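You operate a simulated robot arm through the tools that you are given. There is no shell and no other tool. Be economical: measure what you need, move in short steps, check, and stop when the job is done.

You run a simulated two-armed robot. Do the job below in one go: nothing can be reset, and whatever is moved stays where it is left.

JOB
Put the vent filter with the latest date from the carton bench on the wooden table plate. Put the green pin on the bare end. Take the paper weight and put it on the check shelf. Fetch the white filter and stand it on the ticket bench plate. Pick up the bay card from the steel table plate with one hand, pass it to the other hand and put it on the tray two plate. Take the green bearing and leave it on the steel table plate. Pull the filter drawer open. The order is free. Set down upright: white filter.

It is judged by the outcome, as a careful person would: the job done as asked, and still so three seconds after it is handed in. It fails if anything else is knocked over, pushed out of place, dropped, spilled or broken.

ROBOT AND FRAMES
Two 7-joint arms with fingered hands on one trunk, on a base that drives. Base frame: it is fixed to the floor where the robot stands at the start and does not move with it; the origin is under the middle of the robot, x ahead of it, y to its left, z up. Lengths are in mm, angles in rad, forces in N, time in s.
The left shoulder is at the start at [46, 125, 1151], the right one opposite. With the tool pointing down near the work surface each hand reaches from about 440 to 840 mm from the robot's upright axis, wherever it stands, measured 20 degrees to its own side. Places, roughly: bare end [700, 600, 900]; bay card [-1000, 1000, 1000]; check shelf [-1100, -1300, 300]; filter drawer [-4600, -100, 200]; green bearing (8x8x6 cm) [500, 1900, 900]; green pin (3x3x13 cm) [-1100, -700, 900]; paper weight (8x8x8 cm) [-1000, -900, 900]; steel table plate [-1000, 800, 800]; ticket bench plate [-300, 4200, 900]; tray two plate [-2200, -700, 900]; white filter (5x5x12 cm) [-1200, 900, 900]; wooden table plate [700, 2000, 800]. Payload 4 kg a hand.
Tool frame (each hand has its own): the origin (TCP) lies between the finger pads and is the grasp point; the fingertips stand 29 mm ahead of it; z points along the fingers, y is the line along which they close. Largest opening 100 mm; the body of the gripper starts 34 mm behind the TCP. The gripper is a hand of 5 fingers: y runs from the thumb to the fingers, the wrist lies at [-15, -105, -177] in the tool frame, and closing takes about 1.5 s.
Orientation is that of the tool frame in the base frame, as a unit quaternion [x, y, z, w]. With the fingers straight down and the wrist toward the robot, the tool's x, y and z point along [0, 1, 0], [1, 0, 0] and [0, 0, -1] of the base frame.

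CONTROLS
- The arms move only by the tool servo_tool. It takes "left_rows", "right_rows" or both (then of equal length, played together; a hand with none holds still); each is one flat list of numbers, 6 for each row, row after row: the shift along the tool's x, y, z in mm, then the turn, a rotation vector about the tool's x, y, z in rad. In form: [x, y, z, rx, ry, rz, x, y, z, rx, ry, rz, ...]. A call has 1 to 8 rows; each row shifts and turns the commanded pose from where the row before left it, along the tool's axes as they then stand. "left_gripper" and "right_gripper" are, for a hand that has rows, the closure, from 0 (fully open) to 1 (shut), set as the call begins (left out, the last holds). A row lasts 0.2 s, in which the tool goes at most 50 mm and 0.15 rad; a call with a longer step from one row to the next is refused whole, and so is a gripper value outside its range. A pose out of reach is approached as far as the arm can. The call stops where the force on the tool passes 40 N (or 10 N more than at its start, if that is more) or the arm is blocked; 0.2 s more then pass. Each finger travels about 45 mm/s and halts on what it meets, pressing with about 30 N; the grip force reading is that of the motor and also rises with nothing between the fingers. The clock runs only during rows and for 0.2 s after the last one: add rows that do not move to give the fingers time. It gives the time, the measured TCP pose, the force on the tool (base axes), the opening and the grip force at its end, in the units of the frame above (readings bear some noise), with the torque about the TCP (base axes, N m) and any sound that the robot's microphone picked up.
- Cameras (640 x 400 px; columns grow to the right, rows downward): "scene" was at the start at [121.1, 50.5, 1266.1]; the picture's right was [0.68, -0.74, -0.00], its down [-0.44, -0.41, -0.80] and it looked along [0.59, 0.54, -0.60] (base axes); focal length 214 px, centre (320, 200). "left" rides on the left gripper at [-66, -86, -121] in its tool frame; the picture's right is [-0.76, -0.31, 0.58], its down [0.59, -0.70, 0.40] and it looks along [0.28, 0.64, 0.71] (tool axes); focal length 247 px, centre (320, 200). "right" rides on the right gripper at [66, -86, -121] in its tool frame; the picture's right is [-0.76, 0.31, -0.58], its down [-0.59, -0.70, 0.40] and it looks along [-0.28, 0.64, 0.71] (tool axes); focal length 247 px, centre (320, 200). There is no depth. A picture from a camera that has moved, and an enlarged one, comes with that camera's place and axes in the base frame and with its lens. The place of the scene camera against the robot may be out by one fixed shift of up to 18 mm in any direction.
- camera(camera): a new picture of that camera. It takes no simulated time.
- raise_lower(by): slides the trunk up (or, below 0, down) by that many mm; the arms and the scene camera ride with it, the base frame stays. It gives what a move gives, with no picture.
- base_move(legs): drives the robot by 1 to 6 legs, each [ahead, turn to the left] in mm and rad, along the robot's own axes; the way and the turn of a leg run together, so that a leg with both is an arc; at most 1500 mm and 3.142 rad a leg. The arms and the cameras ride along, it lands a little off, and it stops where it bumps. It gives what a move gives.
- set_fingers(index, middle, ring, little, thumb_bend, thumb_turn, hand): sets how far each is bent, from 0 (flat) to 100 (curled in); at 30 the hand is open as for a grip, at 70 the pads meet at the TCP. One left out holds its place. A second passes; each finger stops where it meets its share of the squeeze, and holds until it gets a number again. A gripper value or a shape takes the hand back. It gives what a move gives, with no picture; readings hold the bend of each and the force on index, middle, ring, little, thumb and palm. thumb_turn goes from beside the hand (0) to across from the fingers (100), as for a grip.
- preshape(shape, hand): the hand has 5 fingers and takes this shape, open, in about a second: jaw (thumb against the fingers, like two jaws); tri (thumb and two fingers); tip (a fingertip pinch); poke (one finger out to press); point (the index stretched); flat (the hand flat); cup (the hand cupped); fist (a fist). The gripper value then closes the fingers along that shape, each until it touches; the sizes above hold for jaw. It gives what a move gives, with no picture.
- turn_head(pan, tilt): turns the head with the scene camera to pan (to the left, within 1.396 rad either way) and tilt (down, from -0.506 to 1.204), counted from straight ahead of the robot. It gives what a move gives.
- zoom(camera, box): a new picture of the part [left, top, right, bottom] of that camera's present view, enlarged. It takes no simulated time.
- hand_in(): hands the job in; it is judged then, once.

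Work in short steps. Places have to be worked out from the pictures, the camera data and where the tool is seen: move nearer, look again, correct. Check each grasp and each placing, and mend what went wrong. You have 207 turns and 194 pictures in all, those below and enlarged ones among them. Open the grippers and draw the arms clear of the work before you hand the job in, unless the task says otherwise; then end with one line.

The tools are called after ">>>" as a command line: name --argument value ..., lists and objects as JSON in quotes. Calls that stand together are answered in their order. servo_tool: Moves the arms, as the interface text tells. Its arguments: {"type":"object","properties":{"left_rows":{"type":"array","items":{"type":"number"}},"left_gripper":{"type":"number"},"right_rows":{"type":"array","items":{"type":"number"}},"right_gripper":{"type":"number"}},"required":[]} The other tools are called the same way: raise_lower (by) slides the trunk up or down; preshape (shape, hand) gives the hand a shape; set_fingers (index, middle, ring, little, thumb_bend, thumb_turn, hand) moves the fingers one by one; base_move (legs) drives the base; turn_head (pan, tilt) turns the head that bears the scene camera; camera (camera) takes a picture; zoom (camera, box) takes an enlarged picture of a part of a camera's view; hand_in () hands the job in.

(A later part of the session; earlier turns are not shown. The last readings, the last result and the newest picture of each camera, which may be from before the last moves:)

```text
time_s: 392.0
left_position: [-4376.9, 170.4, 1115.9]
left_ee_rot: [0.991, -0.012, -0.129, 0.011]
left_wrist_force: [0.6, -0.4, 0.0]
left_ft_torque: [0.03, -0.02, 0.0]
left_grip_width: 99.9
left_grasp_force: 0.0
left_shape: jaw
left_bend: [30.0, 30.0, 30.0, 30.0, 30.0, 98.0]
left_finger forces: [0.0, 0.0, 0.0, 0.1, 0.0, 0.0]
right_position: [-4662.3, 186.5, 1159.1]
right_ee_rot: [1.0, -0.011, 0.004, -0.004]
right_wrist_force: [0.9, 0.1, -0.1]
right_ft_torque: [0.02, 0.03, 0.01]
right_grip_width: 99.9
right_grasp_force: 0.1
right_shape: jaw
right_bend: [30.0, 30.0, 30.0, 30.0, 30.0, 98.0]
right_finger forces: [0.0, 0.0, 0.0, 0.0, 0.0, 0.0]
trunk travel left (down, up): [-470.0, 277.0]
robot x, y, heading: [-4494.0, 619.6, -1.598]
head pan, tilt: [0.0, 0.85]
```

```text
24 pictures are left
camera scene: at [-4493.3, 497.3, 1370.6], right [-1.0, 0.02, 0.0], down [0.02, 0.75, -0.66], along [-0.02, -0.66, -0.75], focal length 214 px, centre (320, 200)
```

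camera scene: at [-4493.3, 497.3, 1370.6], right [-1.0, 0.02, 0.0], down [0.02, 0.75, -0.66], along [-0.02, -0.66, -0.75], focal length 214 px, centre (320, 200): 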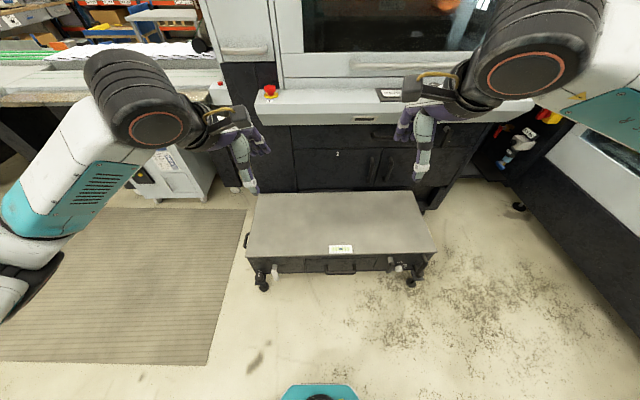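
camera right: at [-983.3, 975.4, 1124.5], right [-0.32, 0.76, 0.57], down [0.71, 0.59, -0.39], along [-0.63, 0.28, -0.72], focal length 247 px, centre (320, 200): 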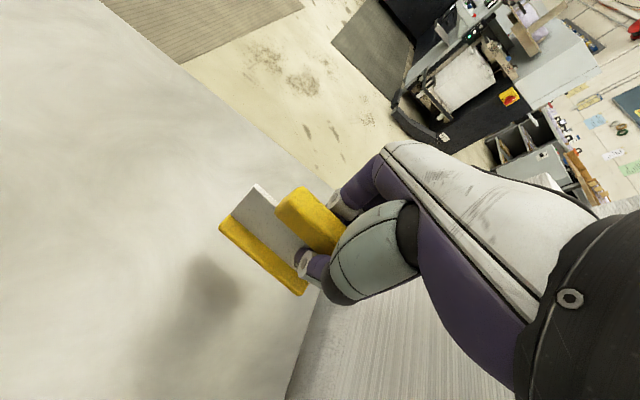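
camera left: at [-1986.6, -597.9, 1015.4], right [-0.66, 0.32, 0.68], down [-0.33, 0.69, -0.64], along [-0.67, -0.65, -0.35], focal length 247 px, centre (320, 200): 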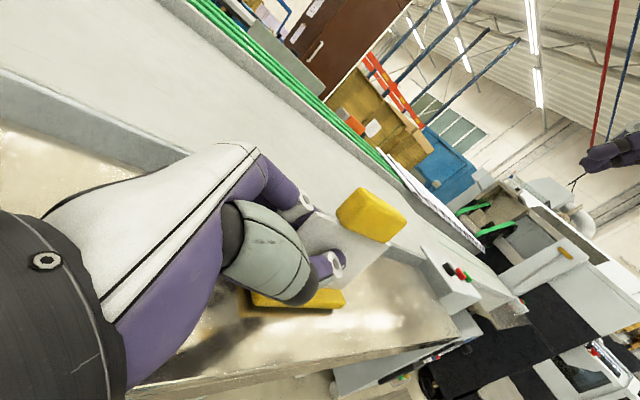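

Lower the trunk in two steps.

>>> raise_lower --by -400

>>> raise_lower --by -65

>>> camera --camera "right"

```text
time_s: 395.8
left_position: [-4376.5, 153.7, 637.8]
left_ee_rot: [0.988, 0.002, -0.128, -0.092]
left_wrist_force: [0.1, -0.1, -0.2]
left_ft_torque: [-0.02, 0.01, 0.0]
left_grip_width: 99.8
left_grasp_force: 0.0
left_shape: jaw
left_bend: [30.0, 30.0, 30.0, 30.0, 30.0, 98.0]
left_finger forces: [0.0, 0.0, 0.1, 0.0, 0.1, 0.0]
right_position: [-4662.5, 162.5, 695.1]
right_ee_rot: [0.996, -0.01, 0.005, -0.092]
right_wrist_force: [-0.5, 0.1, -0.2]
right_ft_torque: [-0.01, 0.02, 0.0]
right_grip_width: 100.1
right_grasp_force: 0.1
right_shape: jaw
right_bend: [30.0, 30.0, 30.0, 30.0, 30.0, 98.0]
right_finger forces: [0.0, 0.0, 0.1, 0.0, 0.1, 0.0]
trunk travel left (down, up): [-70.0, 677.0]
robot x, y, heading: [-4491.8, 621.4, -1.592]
head pan, tilt: [0.0, 0.85]
```

```text
time_s: 396.9
left_position: [-4377.2, 149.7, 545.0]
left_ee_rot: [0.983, 0.007, -0.126, -0.135]
left_wrist_force: [-0.3, 0.3, -0.9]
left_ft_torque: [-0.04, 0.02, 0.02]
left_grip_width: 100.0
left_grasp_force: 0.1
left_shape: jaw
left_bend: [30.0, 30.0, 30.0, 30.0, 30.0, 98.0]
left_finger forces: [0.0, 0.0, 0.0, 0.1, 0.0, 0.1]
right_position: [-4663.4, 154.9, 596.8]
right_ee_rot: [0.99, -0.011, 0.006, -0.142]
right_wrist_force: [-0.2, 0.1, 0.7]
right_ft_torque: [0.01, 0.01, -0.03]
right_grip_width: 99.7
right_grasp_force: 0.1
right_shape: jaw
right_bend: [30.0, 30.0, 30.0, 30.0, 30.0, 98.0]
right_finger forces: [0.0, 0.0, 0.0, 0.1, 0.1, 0.0]
trunk travel left (down, up): [-5.0, 742.0]
robot x, y, heading: [-4488.3, 622.9, -1.593]
head pan, tilt: [0.0, 0.85]
```

```text
23 pictures are left
camera right: at [-4597.6, 201.4, 739.4], right [-0.77, -0.44, 0.46], down [-0.57, 0.8, -0.19], along [-0.29, -0.41, -0.87], focal length 247 px, centre (320, 200)
```

right: 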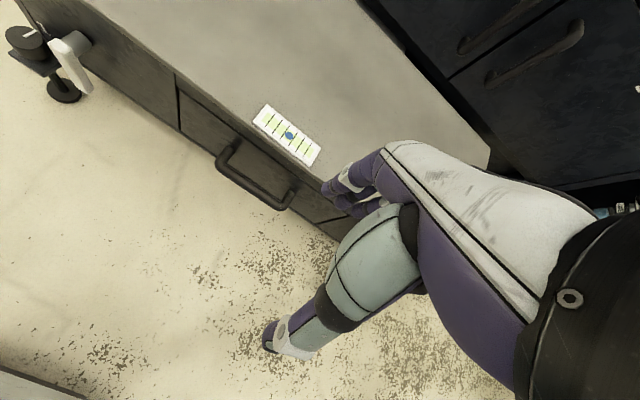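

Clear view of the bar handle. Lower the right hand in front of the cabinet, then pitch it so the fingers point at the drawer.

>>> servo_tool --right_rows '[6, 6, 41, 0, 0, 0, 6, 6, 41, 0, 0, 0, 6, 6, 41, 0, 0, 0, 6, 6, 41, 0, 0, 0, 6, 6, 41, 0, 0, 0, 6, 6, 41, 0, 0, 0]'

>>> servo_tool --right_rows '[0, 0, 0, -0.148, 0, 0, 0, 0, 0, -0.148, 0, 0, 0, 0, 0, -0.148, 0, 0, 0, 0, 0, -0.148, 0, 0, 0, 0, 0, -0.148, 0, 0, 0, 0, 0, -0.148, 0, 0, 0, 0, 0, -0.148, 0, 0, 0, 0, 0, -0.148, 0, 0]'

>>> camera --camera "right"

>>> camera --camera "scene"

```text
time_s: 398.3
left_position: [-4377.7, 151.1, 543.4]
left_ee_rot: [0.983, 0.008, -0.126, -0.136]
left_wrist_force: [-0.4, -0.1, -0.3]
left_ft_torque: [-0.02, -0.02, -0.01]
left_grip_width: 99.9
left_grasp_force: 0.0
left_shape: jaw
left_bend: [30.0, 30.0, 30.0, 30.0, 30.0, 98.0]
left_finger forces: [0.1, 0.0, 0.0, 0.0, 0.0, 0.1]
right_position: [-4623.7, 187.5, 350.3]
right_ee_rot: [0.99, -0.011, 0.007, -0.14]
right_wrist_force: [-0.2, -0.2, -0.3]
right_ft_torque: [0.0, 0.0, 0.0]
right_grip_width: 99.7
right_grasp_force: 0.1
right_shape: jaw
right_bend: [30.0, 30.0, 30.0, 30.0, 30.0, 98.0]
right_finger forces: [0.0, 0.0, 0.0, 0.1, 0.0, 0.0]
trunk travel left (down, up): [-5.0, 742.0]
robot x, y, heading: [-4487.9, 624.3, -1.595]
head pan, tilt: [0.0, 0.85]
```

```text
time_s: 400.1
left_position: [-4376.2, 150.0, 543.5]
left_ee_rot: [0.983, 0.007, -0.126, -0.135]
left_wrist_force: [-0.7, 0.0, 0.0]
left_ft_torque: [-0.03, 0.0, -0.01]
left_grip_width: 99.8
left_grasp_force: 0.1
left_shape: jaw
left_bend: [30.0, 30.0, 30.0, 30.0, 30.0, 98.0]
left_finger forces: [0.0, 0.1, 0.0, 0.1, 0.0, 0.0]
right_position: [-4624.2, 186.8, 350.7]
right_ee_rot: [0.993, -0.011, 0.005, -0.117]
right_wrist_force: [-0.1, 0.3, -0.2]
right_ft_torque: [-0.03, 0.0, 0.01]
right_grip_width: 100.1
right_grasp_force: 0.1
right_shape: jaw
right_bend: [30.0, 30.0, 30.0, 30.0, 30.0, 98.0]
right_finger forces: [0.0, 0.0, 0.0, 0.0, 0.0, 0.0]
right hand out of reach, approached as far as the arm can: row 1, 2, 3, 4, 5, 6, 7, 8
trunk travel left (down, up): [-5.0, 742.0]
robot x, y, heading: [-4492.2, 624.3, -1.592]
head pan, tilt: [0.0, 0.85]
```

```text
22 pictures are left
camera right: at [-4558.4, 240.8, 490.3], right [-0.77, -0.41, 0.48], down [-0.57, 0.79, -0.23], along [-0.29, -0.45, -0.84], focal length 247 px, centre (320, 200)
```

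right: 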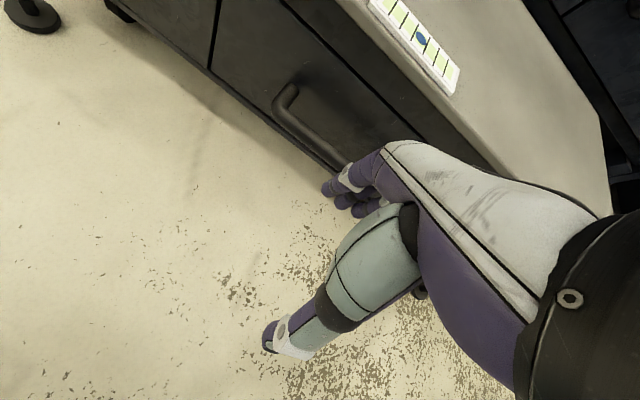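

```text
21 pictures are left
camera scene: at [-4497.1, 345.0, 887.5], right [-1.0, 0.02, 0.0], down [0.02, 0.75, -0.66], along [-0.02, -0.66, -0.75], focal length 214 px, centre (320, 200)
```

scene: 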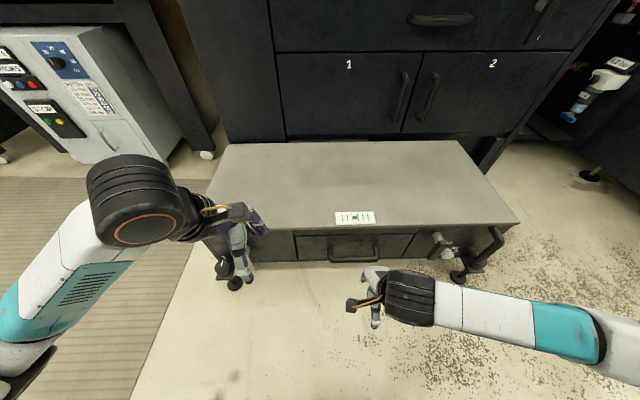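

Handle triangulates to centre ≈[-4630,34,233]. The pitch was out of reach so close to the body; I back the base 110 mm and rotate again.

>>> base_move --legs '[[-110, 0]]'

>>> servo_tool --right_rows '[0, 0, 0, -0.14, 0, 0, 0, 0, 0, -0.14, 0, 0, 0, 0, 0, -0.14, 0, 0, 0, 0, 0, -0.14, 0, 0, 0, 0, 0, -0.14, 0, 0, 0, 0, 0, -0.14, 0, 0, 0, 0, 0, -0.14, 0, 0, 0, 0, 0, -0.14, 0, 0]' --right_gripper 0.5

```text
time_s: 401.3
left_position: [-4374.1, 258.7, 542.9]
left_ee_rot: [0.983, 0.006, -0.126, -0.136]
left_wrist_force: [-0.7, 0.2, -0.7]
left_ft_torque: [0.0, 0.02, -0.03]
left_grip_width: 99.9
left_grasp_force: 0.1
left_shape: jaw
left_bend: [30.0, 30.0, 30.0, 30.0, 30.0, 98.0]
left_finger forces: [0.0, 0.1, 0.0, 0.0, 0.0, 0.0]
right_position: [-4621.6, 297.2, 350.8]
right_ee_rot: [0.993, -0.011, 0.005, -0.117]
right_wrist_force: [0.3, 0.3, -0.3]
right_ft_torque: [0.0, 0.0, -0.05]
right_grip_width: 99.9
right_grasp_force: 0.0
right_shape: jaw
right_bend: [30.0, 30.0, 30.0, 30.0, 30.0, 98.0]
right_finger forces: [0.1, 0.0, 0.0, 0.0, 0.1, 0.0]
trunk travel left (down, up): [-5.0, 742.0]
robot x, y, heading: [-4484.5, 732.4, -1.598]
head pan, tilt: [0.0, 0.85]
```

```text
time_s: 403.1
left_position: [-4373.3, 259.7, 542.3]
left_ee_rot: [0.983, 0.007, -0.126, -0.135]
left_wrist_force: [-0.4, -0.9, 0.7]
left_ft_torque: [0.01, 0.01, -0.03]
left_grip_width: 99.7
left_grasp_force: 0.1
left_shape: jaw
left_bend: [30.0, 30.0, 30.0, 30.0, 30.0, 98.0]
left_finger forces: [0.0, 0.1, 0.1, 0.0, 0.0, 0.0]
right_position: [-4621.0, 296.4, 350.7]
right_ee_rot: [0.993, -0.012, 0.006, -0.117]
right_wrist_force: [-0.1, -0.9, 0.2]
right_ft_torque: [-0.01, 0.0, 0.0]
right_grip_width: 50.4
right_grasp_force: 0.0
right_shape: jaw
right_bend: [41.0, 42.0, 74.0, 48.0, 35.0, 100.0]
right_finger forces: [0.0, 0.0, 0.0, 0.1, 0.0, 0.0]
right hand out of reach, approached as far as the arm can: row 1, 2, 3, 4, 5, 6, 7, 8
trunk travel left (down, up): [-5.0, 742.0]
robot x, y, heading: [-4487.0, 732.7, -1.594]
head pan, tilt: [0.0, 0.85]
```

The arm pose is unchanged relative to the body; I extend the hand forward first, then pitch.

>>> servo_tool --right_rows '[0, 40, -9, 0, 0, 0, 0, 40, -9, 0, 0, 0, 0, 40, -9, 0, 0, 0, 0, 30, -7, 0, 0, 0, 0, 0, 0, -0.14, 0, 0, 0, 0, 0, -0.14, 0, 0, 0, 0, 0, -0.14, 0, 0, 0, 0, 0, -0.14, 0, 0]'

>>> servo_tool --right_rows '[0, 0, 0, -0.14, 0, 0, 0, 0, 0, -0.14, 0, 0, 0, 0, 0, -0.14, 0, 0, 0, 0, 0, -0.12, 0, 0]'

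>>> camera --camera "right"

```text
time_s: 404.9
left_position: [-4374.7, 259.9, 543.4]
left_ee_rot: [0.983, 0.008, -0.127, -0.135]
left_wrist_force: [-0.9, 0.4, 0.5]
left_ft_torque: [0.0, -0.01, 0.01]
left_grip_width: 99.9
left_grasp_force: 0.1
left_shape: jaw
left_bend: [30.0, 30.0, 30.0, 30.0, 30.0, 98.0]
left_finger forces: [0.1, 0.0, 0.0, 0.0, 0.1, 0.1]
right_position: [-4624.4, 143.0, 349.0]
right_ee_rot: [1.0, -0.011, 0.005, -0.012]
right_wrist_force: [0.5, -0.8, 0.4]
right_ft_torque: [-0.03, 0.0, -0.02]
right_grip_width: 50.4
right_grasp_force: 0.1
right_shape: jaw
right_bend: [41.0, 43.0, 74.0, 49.0, 35.0, 100.0]
right_finger forces: [0.0, 0.0, 0.1, 0.1, 0.1, 0.1]
right hand out of reach, approached as far as the arm can: row 6, 7, 8
trunk travel left (down, up): [-5.0, 742.0]
robot x, y, heading: [-4491.0, 730.8, -1.595]
head pan, tilt: [0.0, 0.85]
```

```text
time_s: 405.9
left_position: [-4373.8, 259.0, 544.6]
left_ee_rot: [0.983, 0.007, -0.126, -0.135]
left_wrist_force: [0.4, -0.1, 0.8]
left_ft_torque: [0.0, -0.04, 0.0]
left_grip_width: 100.0
left_grasp_force: 0.1
left_shape: jaw
left_bend: [30.0, 30.0, 30.0, 30.0, 30.0, 98.0]
left_finger forces: [0.0, 0.0, 0.0, 0.1, 0.0, 0.0]
right_position: [-4623.7, 141.8, 348.5]
right_ee_rot: [1.0, -0.012, 0.004, -0.011]
right_wrist_force: [-0.4, -0.6, 0.2]
right_ft_torque: [0.02, -0.01, 0.02]
right_grip_width: 50.3
right_grasp_force: 0.0
right_shape: jaw
right_bend: [41.0, 43.0, 74.0, 49.0, 35.0, 100.0]
right_finger forces: [0.0, 0.1, 0.0, 0.0, 0.0, 0.0]
right hand out of reach, approached as far as the arm can: row 1, 2, 3, 4
trunk travel left (down, up): [-5.0, 742.0]
robot x, y, heading: [-4487.2, 730.0, -1.591]
head pan, tilt: [0.0, 0.85]
```

```text
20 pictures are left
camera right: at [-4558.1, 224.3, 473.7], right [-0.77, -0.3, 0.56], down [-0.57, 0.73, -0.39], along [-0.29, -0.62, -0.73], focal length 247 px, centre (320, 200)
```

right: 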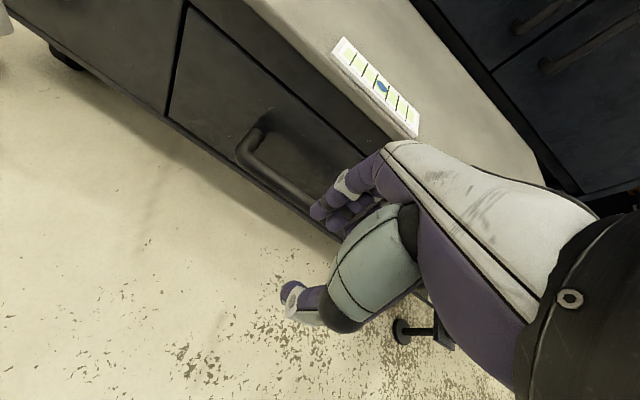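

Pitch needs more arm extension (earlier it worked at ~720 mm). Back the base 140 mm, extend the hand forward, then pitch.

>>> base_move --legs '[[-140, 0]]'

>>> servo_tool --right_rows '[0, 42, 0, 0, 0, 0, 0, 42, 0, 0, 0, 0, 0, 42, 0, 0, 0, 0, 0, 10, 0, -0.14, 0, 0, 0, 0, 0, -0.14, 0, 0, 0, 0, 0, -0.14, 0, 0, 0, 0, 0, -0.14, 0, 0, 0, 0, 0, -0.14, 0, 0]'

>>> servo_tool --right_rows '[0, 0, 0, -0.14, 0, 0, 0, 0, 0, 0, 0, 0]'

```text
time_s: 407.2
left_position: [-4371.1, 398.9, 542.5]
left_ee_rot: [0.983, 0.007, -0.126, -0.136]
left_wrist_force: [-0.4, -0.6, 0.1]
left_ft_torque: [0.02, -0.01, -0.01]
left_grip_width: 99.8
left_grasp_force: 0.0
left_shape: jaw
left_bend: [30.0, 30.0, 30.0, 30.0, 30.0, 98.0]
left_finger forces: [0.0, 0.0, 0.0, 0.1, 0.1, 0.1]
right_position: [-4622.0, 282.4, 348.4]
right_ee_rot: [1.0, -0.011, 0.004, -0.012]
right_wrist_force: [-0.2, -0.1, -0.6]
right_ft_torque: [0.0, 0.0, 0.01]
right_grip_width: 50.2
right_grasp_force: 0.0
right_shape: jaw
right_bend: [41.0, 43.0, 74.0, 49.0, 35.0, 100.0]
right_finger forces: [0.0, 0.0, 0.0, 0.1, 0.0, 0.0]
trunk travel left (down, up): [-5.0, 742.0]
robot x, y, heading: [-4485.9, 876.7, -1.594]
head pan, tilt: [0.0, 0.85]
```

```text
time_s: 409.0
left_position: [-4369.8, 399.3, 542.6]
left_ee_rot: [0.983, 0.008, -0.126, -0.135]
left_wrist_force: [-0.2, 0.3, 0.5]
left_ft_torque: [0.0, -0.01, 0.01]
left_grip_width: 99.7
left_grasp_force: 0.0
left_shape: jaw
left_bend: [30.0, 30.0, 30.0, 30.0, 30.0, 98.0]
left_finger forces: [0.0, 0.1, 0.0, 0.1, 0.0, 0.0]
right_position: [-4625.5, 146.8, 344.5]
right_ee_rot: [0.998, -0.012, 0.004, 0.058]
right_wrist_force: [0.5, 0.1, -0.3]
right_ft_torque: [0.02, -0.01, 0.0]
right_grip_width: 50.1
right_grasp_force: 0.0
right_shape: jaw
right_bend: [41.0, 43.0, 74.0, 49.0, 35.0, 100.0]
right_finger forces: [0.1, 0.0, 0.0, 0.0, 0.1, 0.0]
right hand out of reach, approached as far as the arm can: row 5, 6, 7, 8
trunk travel left (down, up): [-5.0, 742.0]
robot x, y, heading: [-4489.2, 877.2, -1.596]
head pan, tilt: [0.0, 0.85]
```

```text
time_s: 409.6
left_position: [-4372.1, 399.9, 543.4]
left_ee_rot: [0.983, 0.007, -0.126, -0.135]
left_wrist_force: [-0.2, 0.4, -0.1]
left_ft_torque: [0.01, 0.0, -0.01]
left_grip_width: 99.7
left_grasp_force: 0.0
left_shape: jaw
left_bend: [30.0, 30.0, 30.0, 30.0, 30.0, 98.0]
left_finger forces: [0.0, 0.1, 0.1, 0.0, 0.0, 0.0]
right_position: [-4624.8, 147.4, 344.8]
right_ee_rot: [0.998, -0.013, 0.004, 0.058]
right_wrist_force: [0.9, -0.4, 0.5]
right_ft_torque: [-0.01, 0.06, 0.0]
right_grip_width: 50.1
right_grasp_force: 0.1
right_shape: jaw
right_bend: [41.0, 43.0, 74.0, 49.0, 35.0, 100.0]
right_finger forces: [0.0, 0.1, 0.0, 0.0, 0.0, 0.0]
right hand out of reach, approached as far as the arm can: row 1
trunk travel left (down, up): [-5.0, 742.0]
robot x, y, heading: [-4479.7, 871.4, -1.598]
head pan, tilt: [0.0, 0.85]
```

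Left arm earlier managed this with the hand first taken out to the side (low elbow). I turn the base left 0.25 and take the right hand out to the right side to get the same arm posture.

>>> base_move --legs '[[0, 0.25]]'

>>> servo_tool --right_rows '[-40, -25, -12, 0, 0, 0, -40, -25, -12, 0, 0, 0, -40, -25, -12, 0, 0, 0, -40, -25, -12, 0, 0, 0, -40, -25, -12, 0, 0, 0, -40, -25, -12, 0, 0, 0, -40, -25, -12, 0, 0, 0, -40, -25, -12, 0, 0, 0]'

>>> servo_tool --right_rows '[-40, -15, 0, 0, 0, 0, 20, 42, 0, 0, 0, 0, 20, 42, 0, 0, 0, 0, 20, 42, 0, 0, 0, 0, 20, 42, 0, 0, 0, 0, 30, 35, 20, 0, 0, 0, 30, 30, 25, 0, 0, 0, 30, 20, 30, 0, 0, 0]'

>>> servo_tool --right_rows '[0, 0, 20, -0.14, 0, 0, 0, 0, 0, -0.14, 0, 0, 0, 0, 0, -0.14, 0, 0, 0, 0, 0, -0.14, 0, 0]'

```text
time_s: 410.9
left_position: [-4257.0, 442.2, 543.2]
left_ee_rot: [0.974, 0.129, -0.142, -0.118]
left_wrist_force: [0.1, 0.1, 0.5]
left_ft_torque: [-0.01, 0.04, 0.01]
left_grip_width: 99.6
left_grasp_force: 0.2
left_shape: jaw
left_bend: [30.0, 30.0, 30.0, 30.0, 30.0, 98.0]
left_finger forces: [0.0, 0.1, 0.1, 0.0, 0.1, 0.0]
right_position: [-4441.0, 135.7, 345.6]
right_ee_rot: [0.992, 0.112, 0.011, 0.057]
right_wrist_force: [0.5, 1.3, 0.8]
right_ft_torque: [0.02, 0.0, -0.01]
right_grip_width: 50.2
right_grasp_force: 0.1
right_shape: jaw
right_bend: [41.0, 43.0, 74.0, 49.0, 35.0, 100.0]
right_finger forces: [0.0, 0.0, 0.0, 0.0, 0.0, 0.0]
trunk travel left (down, up): [-5.0, 742.0]
robot x, y, heading: [-4482.8, 875.9, -1.343]
head pan, tilt: [0.0, 0.85]
```

```text
time_s: 412.9
left_position: [-4257.4, 443.7, 544.1]
left_ee_rot: [0.974, 0.13, -0.142, -0.118]
left_wrist_force: [0.8, -0.8, 0.0]
left_ft_torque: [0.01, 0.01, 0.05]
left_grip_width: 100.0
left_grasp_force: 0.1
left_shape: jaw
left_bend: [30.0, 30.0, 30.0, 30.0, 30.0, 98.0]
left_finger forces: [0.0, 0.0, 0.0, 0.0, 0.1, 0.0]
right_position: [-4765.6, 206.0, 475.9]
right_ee_rot: [0.983, 0.116, 0.029, 0.138]
right_wrist_force: [-0.1, 0.9, -0.1]
right_ft_torque: [0.01, -0.01, -0.02]
right_grip_width: 50.0
right_grasp_force: 0.0
right_shape: jaw
right_bend: [41.0, 43.0, 74.0, 49.0, 35.0, 100.0]
right_finger forces: [0.0, 0.0, 0.0, 0.1, 0.0, 0.0]
right hand out of reach, approached as far as the arm can: row 8
trunk travel left (down, up): [-5.0, 742.0]
robot x, y, heading: [-4484.1, 869.3, -1.345]
head pan, tilt: [0.0, 0.85]
stopped in row 8 (right hand): the arm was blocked; the commanded pose is now the measured one
```

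```text
refused: row 6 steps farther than a row can; nothing moved
```

```text
time_s: 413.9
left_position: [-4256.3, 442.7, 544.1]
left_ee_rot: [0.974, 0.13, -0.142, -0.118]
left_wrist_force: [-0.3, -0.2, -0.5]
left_ft_torque: [0.03, 0.01, 0.02]
left_grip_width: 99.6
left_grasp_force: 0.0
left_shape: jaw
left_bend: [30.0, 30.0, 30.0, 30.0, 30.0, 98.0]
left_finger forces: [0.1, 0.1, 0.0, 0.0, 0.1, 0.0]
right_position: [-4763.3, 199.6, 458.9]
right_ee_rot: [0.905, 0.104, 0.059, 0.407]
right_wrist_force: [0.1, 0.1, 0.8]
right_ft_torque: [0.01, -0.04, -0.01]
right_grip_width: 50.2
right_grasp_force: 0.1
right_shape: jaw
right_bend: [41.0, 43.0, 74.0, 49.0, 35.0, 100.0]
right_finger forces: [0.0, 0.1, 0.1, 0.0, 0.1, 0.1]
trunk travel left (down, up): [-5.0, 742.0]
robot x, y, heading: [-4485.2, 871.4, -1.345]
head pan, tilt: [0.0, 0.85]
```

The arm flipped to the low-elbow posture and pitch ≈48° works now. Square the yaw and move to a pre-approach point in front of the handle.

>>> servo_tool --right_rows '[0, 0, 0, -0.0025, -0.094, 0.0825, 0, 0, 0, -0.0025, -0.094, 0.0825, 22, -11, 29, 0, 0, 0, 22, -11, 29, 0, 0, 0, 22, -11, 29, 0, 0, 0, 22, -11, 29, 0, 0, 0, 22, -11, 29, 0, 0, 0, 22, -11, 29, 0, 0, 0]'

>>> camera --camera "right"

>>> zoom --camera "scene" --box '[300, 130, 540, 330]'

```text
time_s: 415.6
left_position: [-4257.4, 442.7, 543.8]
left_ee_rot: [0.974, 0.129, -0.142, -0.118]
left_wrist_force: [-0.2, 0.5, -0.2]
left_ft_torque: [-0.03, -0.03, 0.03]
left_grip_width: 99.9
left_grasp_force: 0.1
left_shape: jaw
left_bend: [30.0, 30.0, 30.0, 30.0, 30.0, 98.0]
left_finger forces: [0.0, 0.0, 0.1, 0.1, 0.0, 0.1]
right_position: [-4748.2, 101.5, 297.9]
right_ee_rot: [0.912, -0.005, 0.017, 0.41]
right_wrist_force: [0.7, 0.6, -0.5]
right_ft_torque: [-0.01, 0.01, 0.04]
right_grip_width: 50.3
right_grasp_force: 0.1
right_shape: jaw
right_bend: [41.0, 43.0, 74.0, 49.0, 35.0, 100.0]
right_finger forces: [0.0, 0.0, 0.1, 0.0, 0.0, 0.1]
right hand out of reach, approached as far as the arm can: row 3, 4, 5, 6, 7, 8
trunk travel left (down, up): [-5.0, 742.0]
robot x, y, heading: [-4484.2, 872.2, -1.34]
head pan, tilt: [0.0, 0.85]
```

```text
19 pictures are left
camera right: at [-4683.7, 248.3, 317.5], right [-0.78, 0.23, 0.59], down [-0.56, 0.17, -0.81], along [-0.28, -0.96, 0.0], focal length 247 px, centre (320, 200)
```

right: 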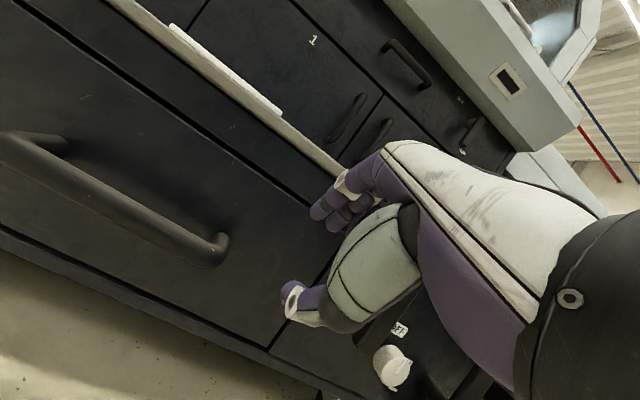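

```text
2.00 times, centred on (420, 230) of scene
camera zoom: at [-4423.6, 601.6, 887.6], right [-0.97, -0.23, 0.0], down [-0.17, 0.73, -0.66], along [0.15, -0.64, -0.75], focal length 429 px, centre (120, 140)
```

zoom: 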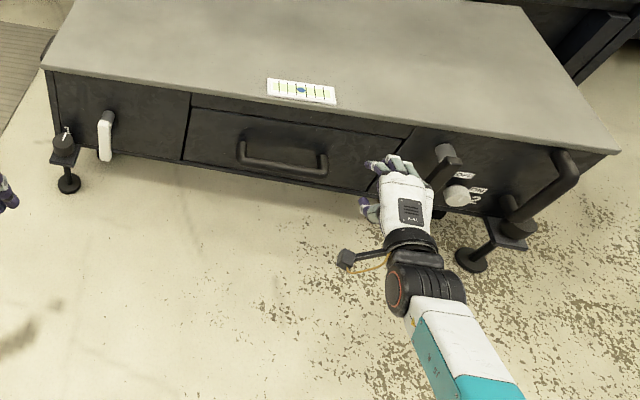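

Sideways motion is limited; I shift with the base instead: back 45 mm and turn left 0.16, which carries the hand to the handle's centre.

>>> base_move --legs '[[-45, 0], [0, 0.16]]'

>>> camera --camera "right"

```text
time_s: 417.2
left_position: [-4202.0, 526.1, 543.5]
left_ee_rot: [0.961, 0.206, -0.151, -0.106]
left_wrist_force: [0.3, -0.6, 0.6]
left_ft_torque: [0.02, 0.01, 0.02]
left_grip_width: 99.7
left_grasp_force: 0.0
left_shape: jaw
left_bend: [30.0, 30.0, 30.0, 30.0, 30.0, 98.0]
left_finger forces: [0.0, 0.0, 0.1, 0.1, 0.0, 0.1]
right_position: [-4632.5, 111.9, 297.8]
right_ee_rot: [0.909, 0.067, 0.049, 0.408]
right_wrist_force: [0.3, 1.1, -0.5]
right_ft_torque: [-0.02, 0.04, -0.02]
right_grip_width: 50.0
right_grasp_force: 0.1
right_shape: jaw
right_bend: [41.0, 43.0, 74.0, 49.0, 35.0, 100.0]
right_finger forces: [0.0, 0.0, 0.0, 0.0, 0.0, 0.0]
trunk travel left (down, up): [-5.0, 742.0]
robot x, y, heading: [-4492.2, 915.6, -1.183]
head pan, tilt: [0.0, 0.85]
```

```text
17 pictures are left
camera right: at [-4592.7, 268.4, 317.8], right [-0.8, 0.1, 0.59], down [-0.58, 0.08, -0.81], along [-0.13, -0.99, 0.0], focal length 247 px, centre (320, 200)
```

right: 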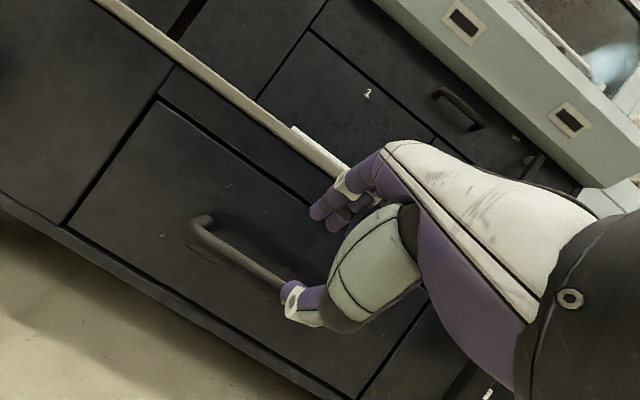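

Bar at ≈[y 34, z 221]. Advance along the hand axis so fingers pass over the bar and the thumb under it.

>>> servo_tool --right_rows '[0, -12, 0, 0, 0, 0, 0, 0, 25, 0, 0, 0, 0, 0, 25, 0, 0, 0, 0, 0, 25, 0, 0, 0, 0, 0, 12, 0, 0, 0, 0, 0, 0, 0, 0, 0]'

>>> camera --camera "right"

>>> zoom --camera "scene" --box '[300, 130, 540, 330]'

```text
time_s: 418.6
left_position: [-4202.5, 528.2, 543.5]
left_ee_rot: [0.961, 0.206, -0.151, -0.106]
left_wrist_force: [0.3, -0.2, -0.8]
left_ft_torque: [0.05, 0.0, -0.01]
left_grip_width: 99.8
left_grasp_force: 0.0
left_shape: jaw
left_bend: [30.0, 30.0, 30.0, 30.0, 30.0, 98.0]
left_finger forces: [0.0, 0.1, 0.0, 0.1, 0.0, 0.0]
right_position: [-4626.7, 78.8, 251.6]
right_ee_rot: [0.909, 0.066, 0.049, 0.408]
right_wrist_force: [-0.2, -0.4, 0.5]
right_ft_torque: [0.01, -0.01, -0.01]
right_grip_width: 50.0
right_grasp_force: 0.1
right_shape: jaw
right_bend: [41.0, 43.0, 74.0, 49.0, 35.0, 100.0]
right_finger forces: [0.0, 0.0, 0.1, 0.0, 0.0, 0.0]
right hand out of reach, approached as far as the arm can: row 4, 5
trunk travel left (down, up): [-5.0, 742.0]
robot x, y, heading: [-4490.9, 917.1, -1.182]
head pan, tilt: [0.0, 0.85]
```

```text
16 pictures are left
camera right: at [-4585.6, 234.4, 271.9], right [-0.8, 0.1, 0.59], down [-0.58, 0.08, -0.81], along [-0.13, -0.99, 0.0], focal length 247 px, centre (320, 200)
```

right: 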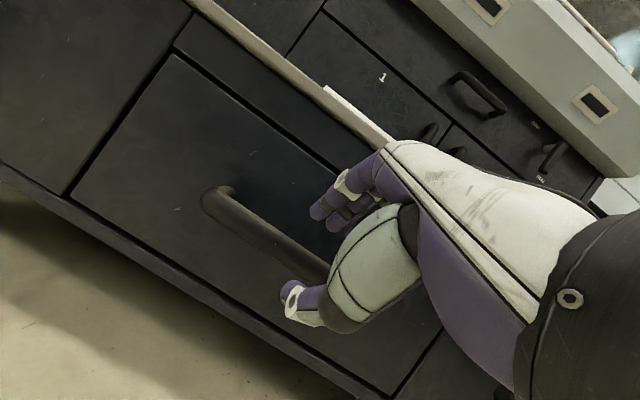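

```text
2.00 times, centred on (420, 230) of scene
camera zoom: at [-4392.1, 658.3, 887.5], right [-0.93, -0.38, 0.0], down [-0.28, 0.7, -0.66], along [0.25, -0.61, -0.75], focal length 429 px, centre (120, 140)
```

zoom: 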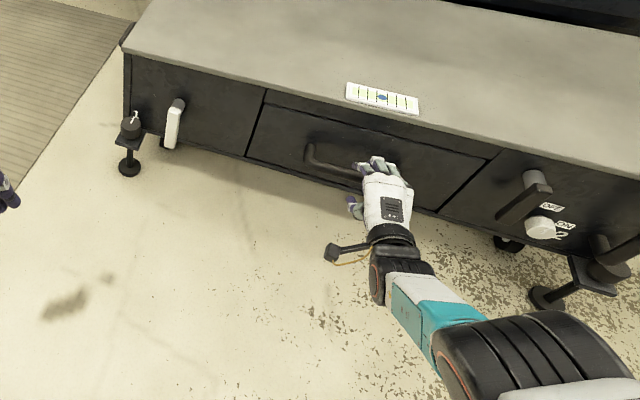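

The arm is at its limit 40 mm short; bar lies correctly between thumb and fingers. I creep the base forward and lower the hand alternately.

>>> base_move --legs '[[16, 0]]'

>>> servo_tool --right_rows '[0, -8, 7, 0, 0, 0, 0, -8, 7, 0, 0, 0, 0, 0, 0, 0, 0, 0]'

>>> base_move --legs '[[18, 0]]'

>>> camera --camera "right"

```text
time_s: 419.4
left_position: [-4196.1, 511.4, 543.8]
left_ee_rot: [0.961, 0.206, -0.151, -0.106]
left_wrist_force: [0.2, -0.1, -0.3]
left_ft_torque: [0.0, 0.03, 0.0]
left_grip_width: 99.7
left_grasp_force: 0.0
left_shape: jaw
left_bend: [30.0, 30.0, 30.0, 30.0, 30.0, 98.0]
left_finger forces: [0.1, 0.0, 0.1, 0.1, 0.0, 0.1]
right_position: [-4619.5, 63.2, 251.5]
right_ee_rot: [0.91, 0.066, 0.048, 0.407]
right_wrist_force: [-0.9, 0.3, 0.4]
right_ft_torque: [-0.02, -0.02, -0.02]
right_grip_width: 50.3
right_grasp_force: 0.1
right_shape: jaw
right_bend: [41.0, 43.0, 74.0, 49.0, 35.0, 100.0]
right_finger forces: [0.0, 0.1, 0.0, 0.0, 0.0, 0.1]
trunk travel left (down, up): [-5.0, 742.0]
robot x, y, heading: [-4488.6, 900.2, -1.182]
head pan, tilt: [0.0, 0.85]
```

```text
time_s: 420.2
left_position: [-4195.4, 512.7, 543.3]
left_ee_rot: [0.961, 0.206, -0.151, -0.107]
left_wrist_force: [0.3, 0.6, 0.2]
left_ft_torque: [0.02, -0.02, -0.01]
left_grip_width: 99.6
left_grasp_force: 0.1
left_shape: jaw
left_bend: [30.0, 30.0, 30.0, 30.0, 30.0, 98.0]
left_finger forces: [0.1, 0.1, 0.0, 0.0, 0.0, 0.0]
right_position: [-4619.0, 63.5, 251.8]
right_ee_rot: [0.909, 0.066, 0.049, 0.408]
right_wrist_force: [0.7, 1.0, 1.3]
right_ft_torque: [-0.01, 0.01, 0.03]
right_grip_width: 50.2
right_grasp_force: 0.1
right_shape: jaw
right_bend: [41.0, 43.0, 74.0, 49.0, 35.0, 100.0]
right_finger forces: [0.0, 0.1, 0.0, 0.1, 0.0, 0.0]
right hand out of reach, approached as far as the arm can: row 1, 2
trunk travel left (down, up): [-5.0, 742.0]
robot x, y, heading: [-4487.7, 896.7, -1.184]
head pan, tilt: [0.0, 0.85]
```

```text
time_s: 421.0
left_position: [-4188.7, 495.0, 543.9]
left_ee_rot: [0.961, 0.206, -0.151, -0.107]
left_wrist_force: [-0.1, -0.4, -0.2]
left_ft_torque: [0.05, 0.03, 0.0]
left_grip_width: 99.8
left_grasp_force: 0.0
left_shape: jaw
left_bend: [30.0, 30.0, 30.0, 30.0, 30.0, 98.0]
left_finger forces: [0.0, 0.1, 0.1, 0.0, 0.0, 0.0]
right_position: [-4613.4, 45.8, 252.4]
right_ee_rot: [0.909, 0.066, 0.048, 0.408]
right_wrist_force: [0.3, -0.1, 0.4]
right_ft_torque: [0.0, -0.02, 0.0]
right_grip_width: 50.4
right_grasp_force: 0.0
right_shape: jaw
right_bend: [41.0, 43.0, 74.0, 49.0, 35.0, 100.0]
right_finger forces: [0.0, 0.0, 0.0, 0.1, 0.0, 0.0]
trunk travel left (down, up): [-5.0, 742.0]
robot x, y, heading: [-4481.8, 886.2, -1.179]
head pan, tilt: [0.0, 0.85]
```

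```text
14 pictures are left
camera right: at [-4572.0, 202.4, 271.9], right [-0.8, 0.1, 0.59], down [-0.58, 0.08, -0.81], along [-0.13, -0.99, 0.0], focal length 247 px, centre (320, 200)
```

right: 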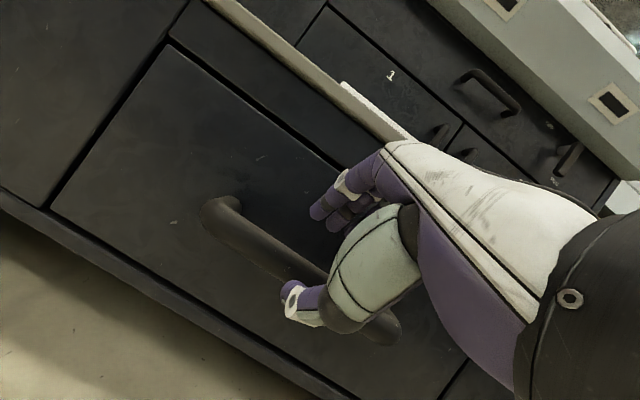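

Vertical reach is the limit. I retract the hand 50 mm, move the base 50 closer, then lower to bar height.

>>> servo_tool --right_rows '[0, -16, -18, 0, 0, 0, 0, -17, -19, 0, 0, 0]'

>>> base_move --legs '[[40, 0]]'

>>> servo_tool --right_rows '[-10, -10, 9, 0, 0, 0, -5, -10, 9, 0, 0, 0, 0, 0, 0, 0, 0, 0]'

>>> camera --camera "right"

```text
time_s: 421.6
left_position: [-4188.6, 497.1, 542.8]
left_ee_rot: [0.961, 0.207, -0.151, -0.107]
left_wrist_force: [-0.9, 0.1, -0.1]
left_ft_torque: [-0.02, 0.03, 0.0]
left_grip_width: 99.9
left_grasp_force: 0.1
left_shape: jaw
left_bend: [30.0, 30.0, 30.0, 30.0, 30.0, 98.0]
left_finger forces: [0.0, 0.1, 0.0, 0.0, 0.0, 0.0]
right_position: [-4620.9, 96.1, 250.7]
right_ee_rot: [0.909, 0.066, 0.048, 0.408]
right_wrist_force: [0.8, 0.2, 0.5]
right_ft_torque: [-0.02, -0.01, -0.01]
right_grip_width: 50.1
right_grasp_force: 0.0
right_shape: jaw
right_bend: [41.0, 43.0, 74.0, 49.0, 35.0, 100.0]
right_finger forces: [0.1, 0.1, 0.1, 0.1, 0.0, 0.0]
trunk travel left (down, up): [-5.0, 742.0]
robot x, y, heading: [-4484.0, 883.4, -1.18]
head pan, tilt: [0.0, 0.85]
```

```text
time_s: 422.4
left_position: [-4173.0, 458.6, 543.1]
left_ee_rot: [0.961, 0.206, -0.151, -0.106]
left_wrist_force: [0.2, -0.8, 0.6]
left_ft_torque: [0.03, 0.02, 0.03]
left_grip_width: 99.8
left_grasp_force: 0.0
left_shape: jaw
left_bend: [30.0, 30.0, 30.0, 30.0, 30.0, 98.0]
left_finger forces: [0.0, 0.1, 0.0, 0.0, 0.1, 0.1]
right_position: [-4606.3, 58.5, 252.0]
right_ee_rot: [0.909, 0.066, 0.049, 0.408]
right_wrist_force: [-0.1, 0.1, 0.2]
right_ft_torque: [0.03, 0.0, -0.01]
right_grip_width: 50.1
right_grasp_force: 0.1
right_shape: jaw
right_bend: [41.0, 43.0, 74.0, 49.0, 35.0, 100.0]
right_finger forces: [0.0, 0.1, 0.1, 0.0, 0.0, 0.0]
trunk travel left (down, up): [-5.0, 742.0]
robot x, y, heading: [-4467.3, 848.7, -1.184]
head pan, tilt: [0.0, 0.85]
```

```text
time_s: 423.2
left_position: [-4173.7, 459.3, 543.8]
left_ee_rot: [0.961, 0.206, -0.15, -0.107]
left_wrist_force: [0.4, -1.1, -0.4]
left_ft_torque: [0.0, -0.01, -0.01]
left_grip_width: 100.0
left_grasp_force: 0.1
left_shape: jaw
left_bend: [30.0, 30.0, 30.0, 30.0, 30.0, 98.0]
left_finger forces: [0.0, 0.1, 0.1, 0.0, 0.0, 0.0]
right_position: [-4619.3, 55.6, 225.2]
right_ee_rot: [0.91, 0.065, 0.048, 0.408]
right_wrist_force: [0.1, -0.1, -0.7]
right_ft_torque: [0.01, 0.04, 0.01]
right_grip_width: 50.0
right_grasp_force: 0.0
right_shape: jaw
right_bend: [41.0, 43.0, 74.0, 49.0, 35.0, 100.0]
right_finger forces: [0.1, 0.1, 0.0, 0.0, 0.0, 0.0]
trunk travel left (down, up): [-5.0, 742.0]
robot x, y, heading: [-4465.3, 847.0, -1.188]
head pan, tilt: [0.0, 0.85]
```

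```text
13 pictures are left
camera right: at [-4579.3, 212.2, 244.5], right [-0.8, 0.1, 0.59], down [-0.58, 0.08, -0.81], along [-0.13, -0.99, 0.0], focal length 247 px, centre (320, 200)
```

right: 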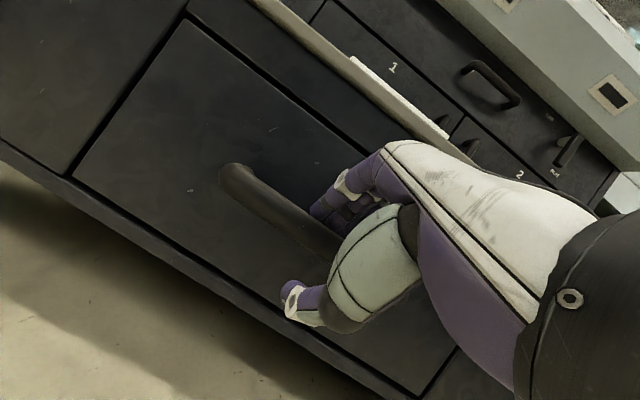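

Bar sits just inside the fingers. Nudge 8 mm forward and close on it.

>>> servo_tool --right_rows '[0, 5, 6, 0, 0, 0, 0, 0, 0, 0, 0, 0]'

>>> servo_tool --right_rows '[0, 0, 0, 0, 0, 0, 0, 0, 0, 0, 0, 0, 0, 0, 0, 0, 0, 0, 0, 0, 0, 0, 0, 0, 0, 0, 0, 0, 0, 0, 0, 0, 0, 0, 0, 0]' --right_gripper 1.0

>>> camera --camera "right"

```text
time_s: 423.8
left_position: [-4173.9, 457.3, 542.5]
left_ee_rot: [0.961, 0.207, -0.152, -0.107]
left_wrist_force: [-0.9, -0.1, 0.6]
left_ft_torque: [0.01, -0.01, 0.0]
left_grip_width: 100.0
left_grasp_force: 0.0
left_shape: jaw
left_bend: [30.0, 30.0, 30.0, 30.0, 30.0, 98.0]
left_finger forces: [0.0, 0.0, 0.0, 0.0, 0.1, 0.0]
right_position: [-4618.3, 48.7, 225.0]
right_ee_rot: [0.909, 0.066, 0.049, 0.408]
right_wrist_force: [-0.1, -0.6, 0.4]
right_ft_torque: [-0.02, 0.0, -0.02]
right_grip_width: 50.1
right_grasp_force: 0.1
right_shape: jaw
right_bend: [41.0, 43.0, 74.0, 49.0, 35.0, 100.0]
right_finger forces: [0.1, 0.1, 0.0, 0.0, 0.0, 0.0]
trunk travel left (down, up): [-5.0, 742.0]
robot x, y, heading: [-4463.6, 843.2, -1.184]
head pan, tilt: [0.0, 0.85]
```

```text
time_s: 425.2
left_position: [-4174.0, 456.9, 543.9]
left_ee_rot: [0.961, 0.207, -0.151, -0.106]
left_wrist_force: [0.7, 0.4, 0.6]
left_ft_torque: [0.0, 0.01, 0.0]
left_grip_width: 99.9
left_grasp_force: 0.0
left_shape: jaw
left_bend: [30.0, 30.0, 30.0, 30.0, 30.0, 98.0]
left_finger forces: [0.0, 0.0, 0.0, 0.0, 0.1, 0.1]
right_position: [-4618.5, 49.1, 223.9]
right_ee_rot: [0.909, 0.067, 0.049, 0.408]
right_wrist_force: [0.4, -3.1, -1.5]
right_ft_torque: [-0.03, 0.14, 0.09]
right_grip_width: 17.2
right_grasp_force: 29.7
right_shape: jaw
right_bend: [47.0, 51.0, 74.0, 55.0, 71.0, 100.0]
right_finger forces: [14.2, 7.6, 3.4, 1.8, 26.1, 0.1]
trunk travel left (down, up): [-5.0, 742.0]
robot x, y, heading: [-4465.9, 848.7, -1.181]
head pan, tilt: [0.0, 0.85]
```

```text
12 pictures are left
camera right: at [-4578.5, 204.7, 244.2], right [-0.8, 0.1, 0.59], down [-0.58, 0.08, -0.81], along [-0.13, -0.99, 0.0], focal length 247 px, centre (320, 200)
```

right: 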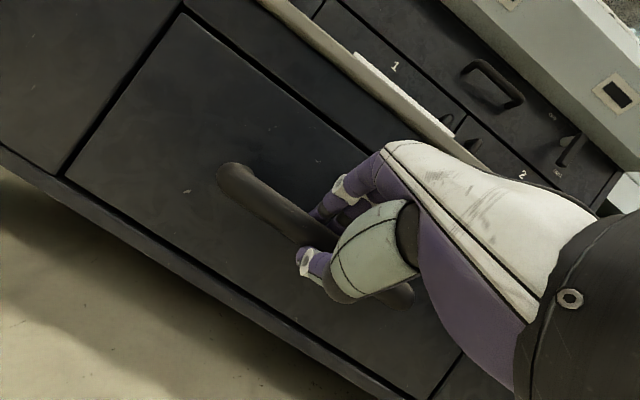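

Bar gripped (17 mm). Pull straight toward +y with the arm, 80 mm first.

>>> servo_tool --right_rows '[3.2, -13.1, -14.7, 0, 0, 0, 3.2, -13.1, -14.7, 0, 0, 0, 3.2, -13.1, -14.7, 0, 0, 0, 3.2, -13.1, -14.7, 0, 0, 0, 0, 0, 0, 0, 0, 0]'

>>> camera --camera "right"

```text
time_s: 426.4
left_position: [-4174.1, 458.7, 544.3]
left_ee_rot: [0.961, 0.207, -0.151, -0.106]
left_wrist_force: [-0.3, -0.3, 0.4]
left_ft_torque: [-0.02, 0.0, 0.02]
left_grip_width: 99.7
left_grasp_force: 0.0
left_shape: jaw
left_bend: [30.0, 30.0, 30.0, 30.0, 30.0, 98.0]
left_finger forces: [0.0, 0.0, 0.1, 0.0, 0.1, 0.0]
right_position: [-4618.4, 128.9, 224.5]
right_ee_rot: [0.91, 0.066, 0.049, 0.407]
right_wrist_force: [-4.3, 2.3, 3.3]
right_ft_torque: [-0.12, 0.19, -0.02]
right_grip_width: 17.1
right_grasp_force: 29.8
right_shape: jaw
right_bend: [47.0, 51.0, 74.0, 55.0, 71.0, 100.0]
right_finger forces: [14.3, 7.6, 3.7, 2.4, 27.8, 0.0]
trunk travel left (down, up): [-5.0, 742.0]
robot x, y, heading: [-4463.6, 848.2, -1.189]
head pan, tilt: [0.0, 0.85]
```

```text
11 pictures are left
camera right: at [-4578.1, 284.8, 244.4], right [-0.8, 0.1, 0.58], down [-0.58, 0.08, -0.81], along [-0.13, -0.99, 0.0], focal length 247 px, centre (320, 200)
```

right: 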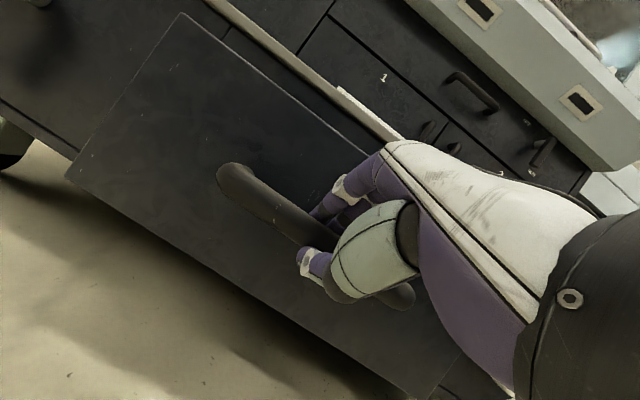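

The drawer opens. Pull another 110 mm.

>>> servo_tool --right_rows '[3.2, -13.1, -14.7, 0, 0, 0, 3.2, -13.1, -14.7, 0, 0, 0, 3.2, -13.1, -14.7, 0, 0, 0, 3.2, -13.1, -14.7, 0, 0, 0, 3.2, -13.1, -14.7, 0, 0, 0, 1.6, -6.5, -7.3, 0, 0, 0, 0, 0, 0, 0, 0, 0]'

>>> camera --camera "scene"

```text
time_s: 427.7
left_position: [-4173.9, 457.3, 543.6]
left_ee_rot: [0.961, 0.207, -0.151, -0.106]
left_wrist_force: [0.6, -0.5, 0.2]
left_ft_torque: [0.0, -0.02, 0.01]
left_grip_width: 99.7
left_grasp_force: 0.1
left_shape: jaw
left_bend: [30.0, 30.0, 30.0, 30.0, 30.0, 98.0]
left_finger forces: [0.0, 0.0, 0.0, 0.0, 0.0, 0.0]
right_position: [-4631.7, 220.1, 220.5]
right_ee_rot: [0.908, 0.073, 0.058, 0.408]
right_wrist_force: [12.1, 3.1, 3.5]
right_ft_torque: [-0.07, 0.26, 0.51]
right_grip_width: 17.0
right_grasp_force: 30.1
right_shape: jaw
right_bend: [46.0, 51.0, 74.0, 54.0, 72.0, 96.0]
right_finger forces: [15.8, 8.2, 3.9, 2.7, 29.2, 0.0]
right hand out of reach, approached as far as the arm can: row 2, 3, 4, 5
trunk travel left (down, up): [-5.0, 742.0]
robot x, y, heading: [-4463.7, 846.2, -1.184]
head pan, tilt: [0.0, 0.85]
stopped in row 6 (right hand): the force on the tool passed its limit (the readings are from after the stop); the commanded pose is now the measured one
```

```text
10 pictures are left
camera scene: at [-4363.4, 589.5, 887.5], right [-0.93, -0.38, 0.0], down [-0.28, 0.7, -0.66], along [0.25, -0.61, -0.75], focal length 214 px, centre (320, 200)
```

scene: 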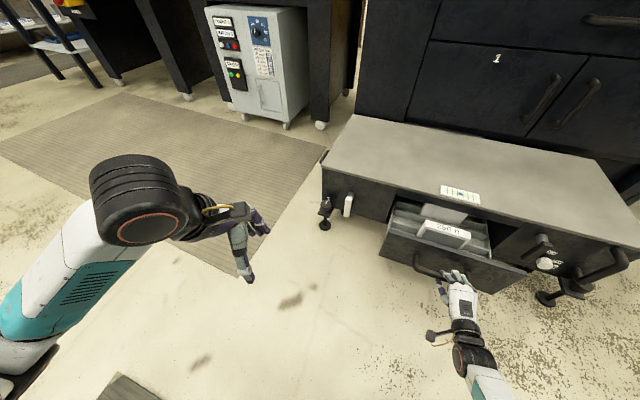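

The drawer is open about 170 mm (contents visible). I pull a little further with the base, 60 mm back.

>>> base_move --legs '[[-60, 0]]'

>>> zoom --camera "scene" --box '[340, 150, 580, 330]'

```text
time_s: 428.7
left_position: [-4196.0, 514.5, 543.6]
left_ee_rot: [0.961, 0.206, -0.151, -0.106]
left_wrist_force: [1.0, -0.7, 0.5]
left_ft_torque: [-0.02, 0.01, 0.0]
left_grip_width: 99.6
left_grasp_force: 0.2
left_shape: jaw
left_bend: [30.0, 30.0, 30.0, 30.0, 30.0, 98.0]
left_finger forces: [0.0, 0.1, 0.1, 0.0, 0.0, 0.1]
right_position: [-4653.9, 279.0, 217.6]
right_ee_rot: [0.909, 0.075, 0.06, 0.405]
right_wrist_force: [35.4, 4.2, -1.1]
right_ft_torque: [0.03, 0.38, 0.91]
right_grip_width: 16.1
right_grasp_force: 30.0
right_shape: jaw
right_bend: [47.0, 54.0, 74.0, 54.0, 72.0, 94.0]
right_finger forces: [14.1, 5.7, 3.1, 5.6, 26.3, 0.0]
trunk travel left (down, up): [-5.0, 742.0]
robot x, y, heading: [-4487.8, 906.3, -1.181]
head pan, tilt: [0.0, 0.85]
```

```text
2.22 times, centred on (460, 240) of scene
camera zoom: at [-4386.4, 646.2, 887.5], right [-0.93, -0.38, 0.0], down [-0.28, 0.7, -0.66], along [0.25, -0.61, -0.75], focal length 477 px, centre (9, 111)
```

zoom: 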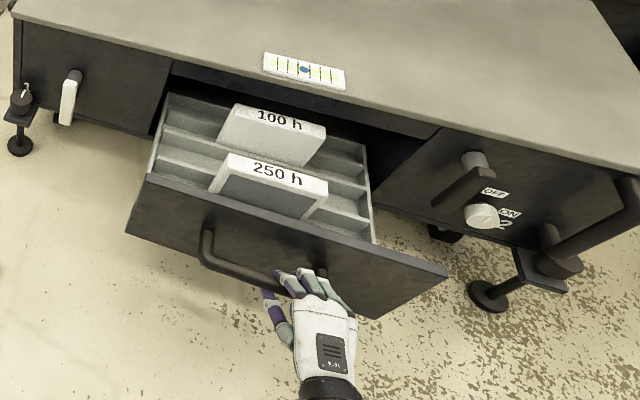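

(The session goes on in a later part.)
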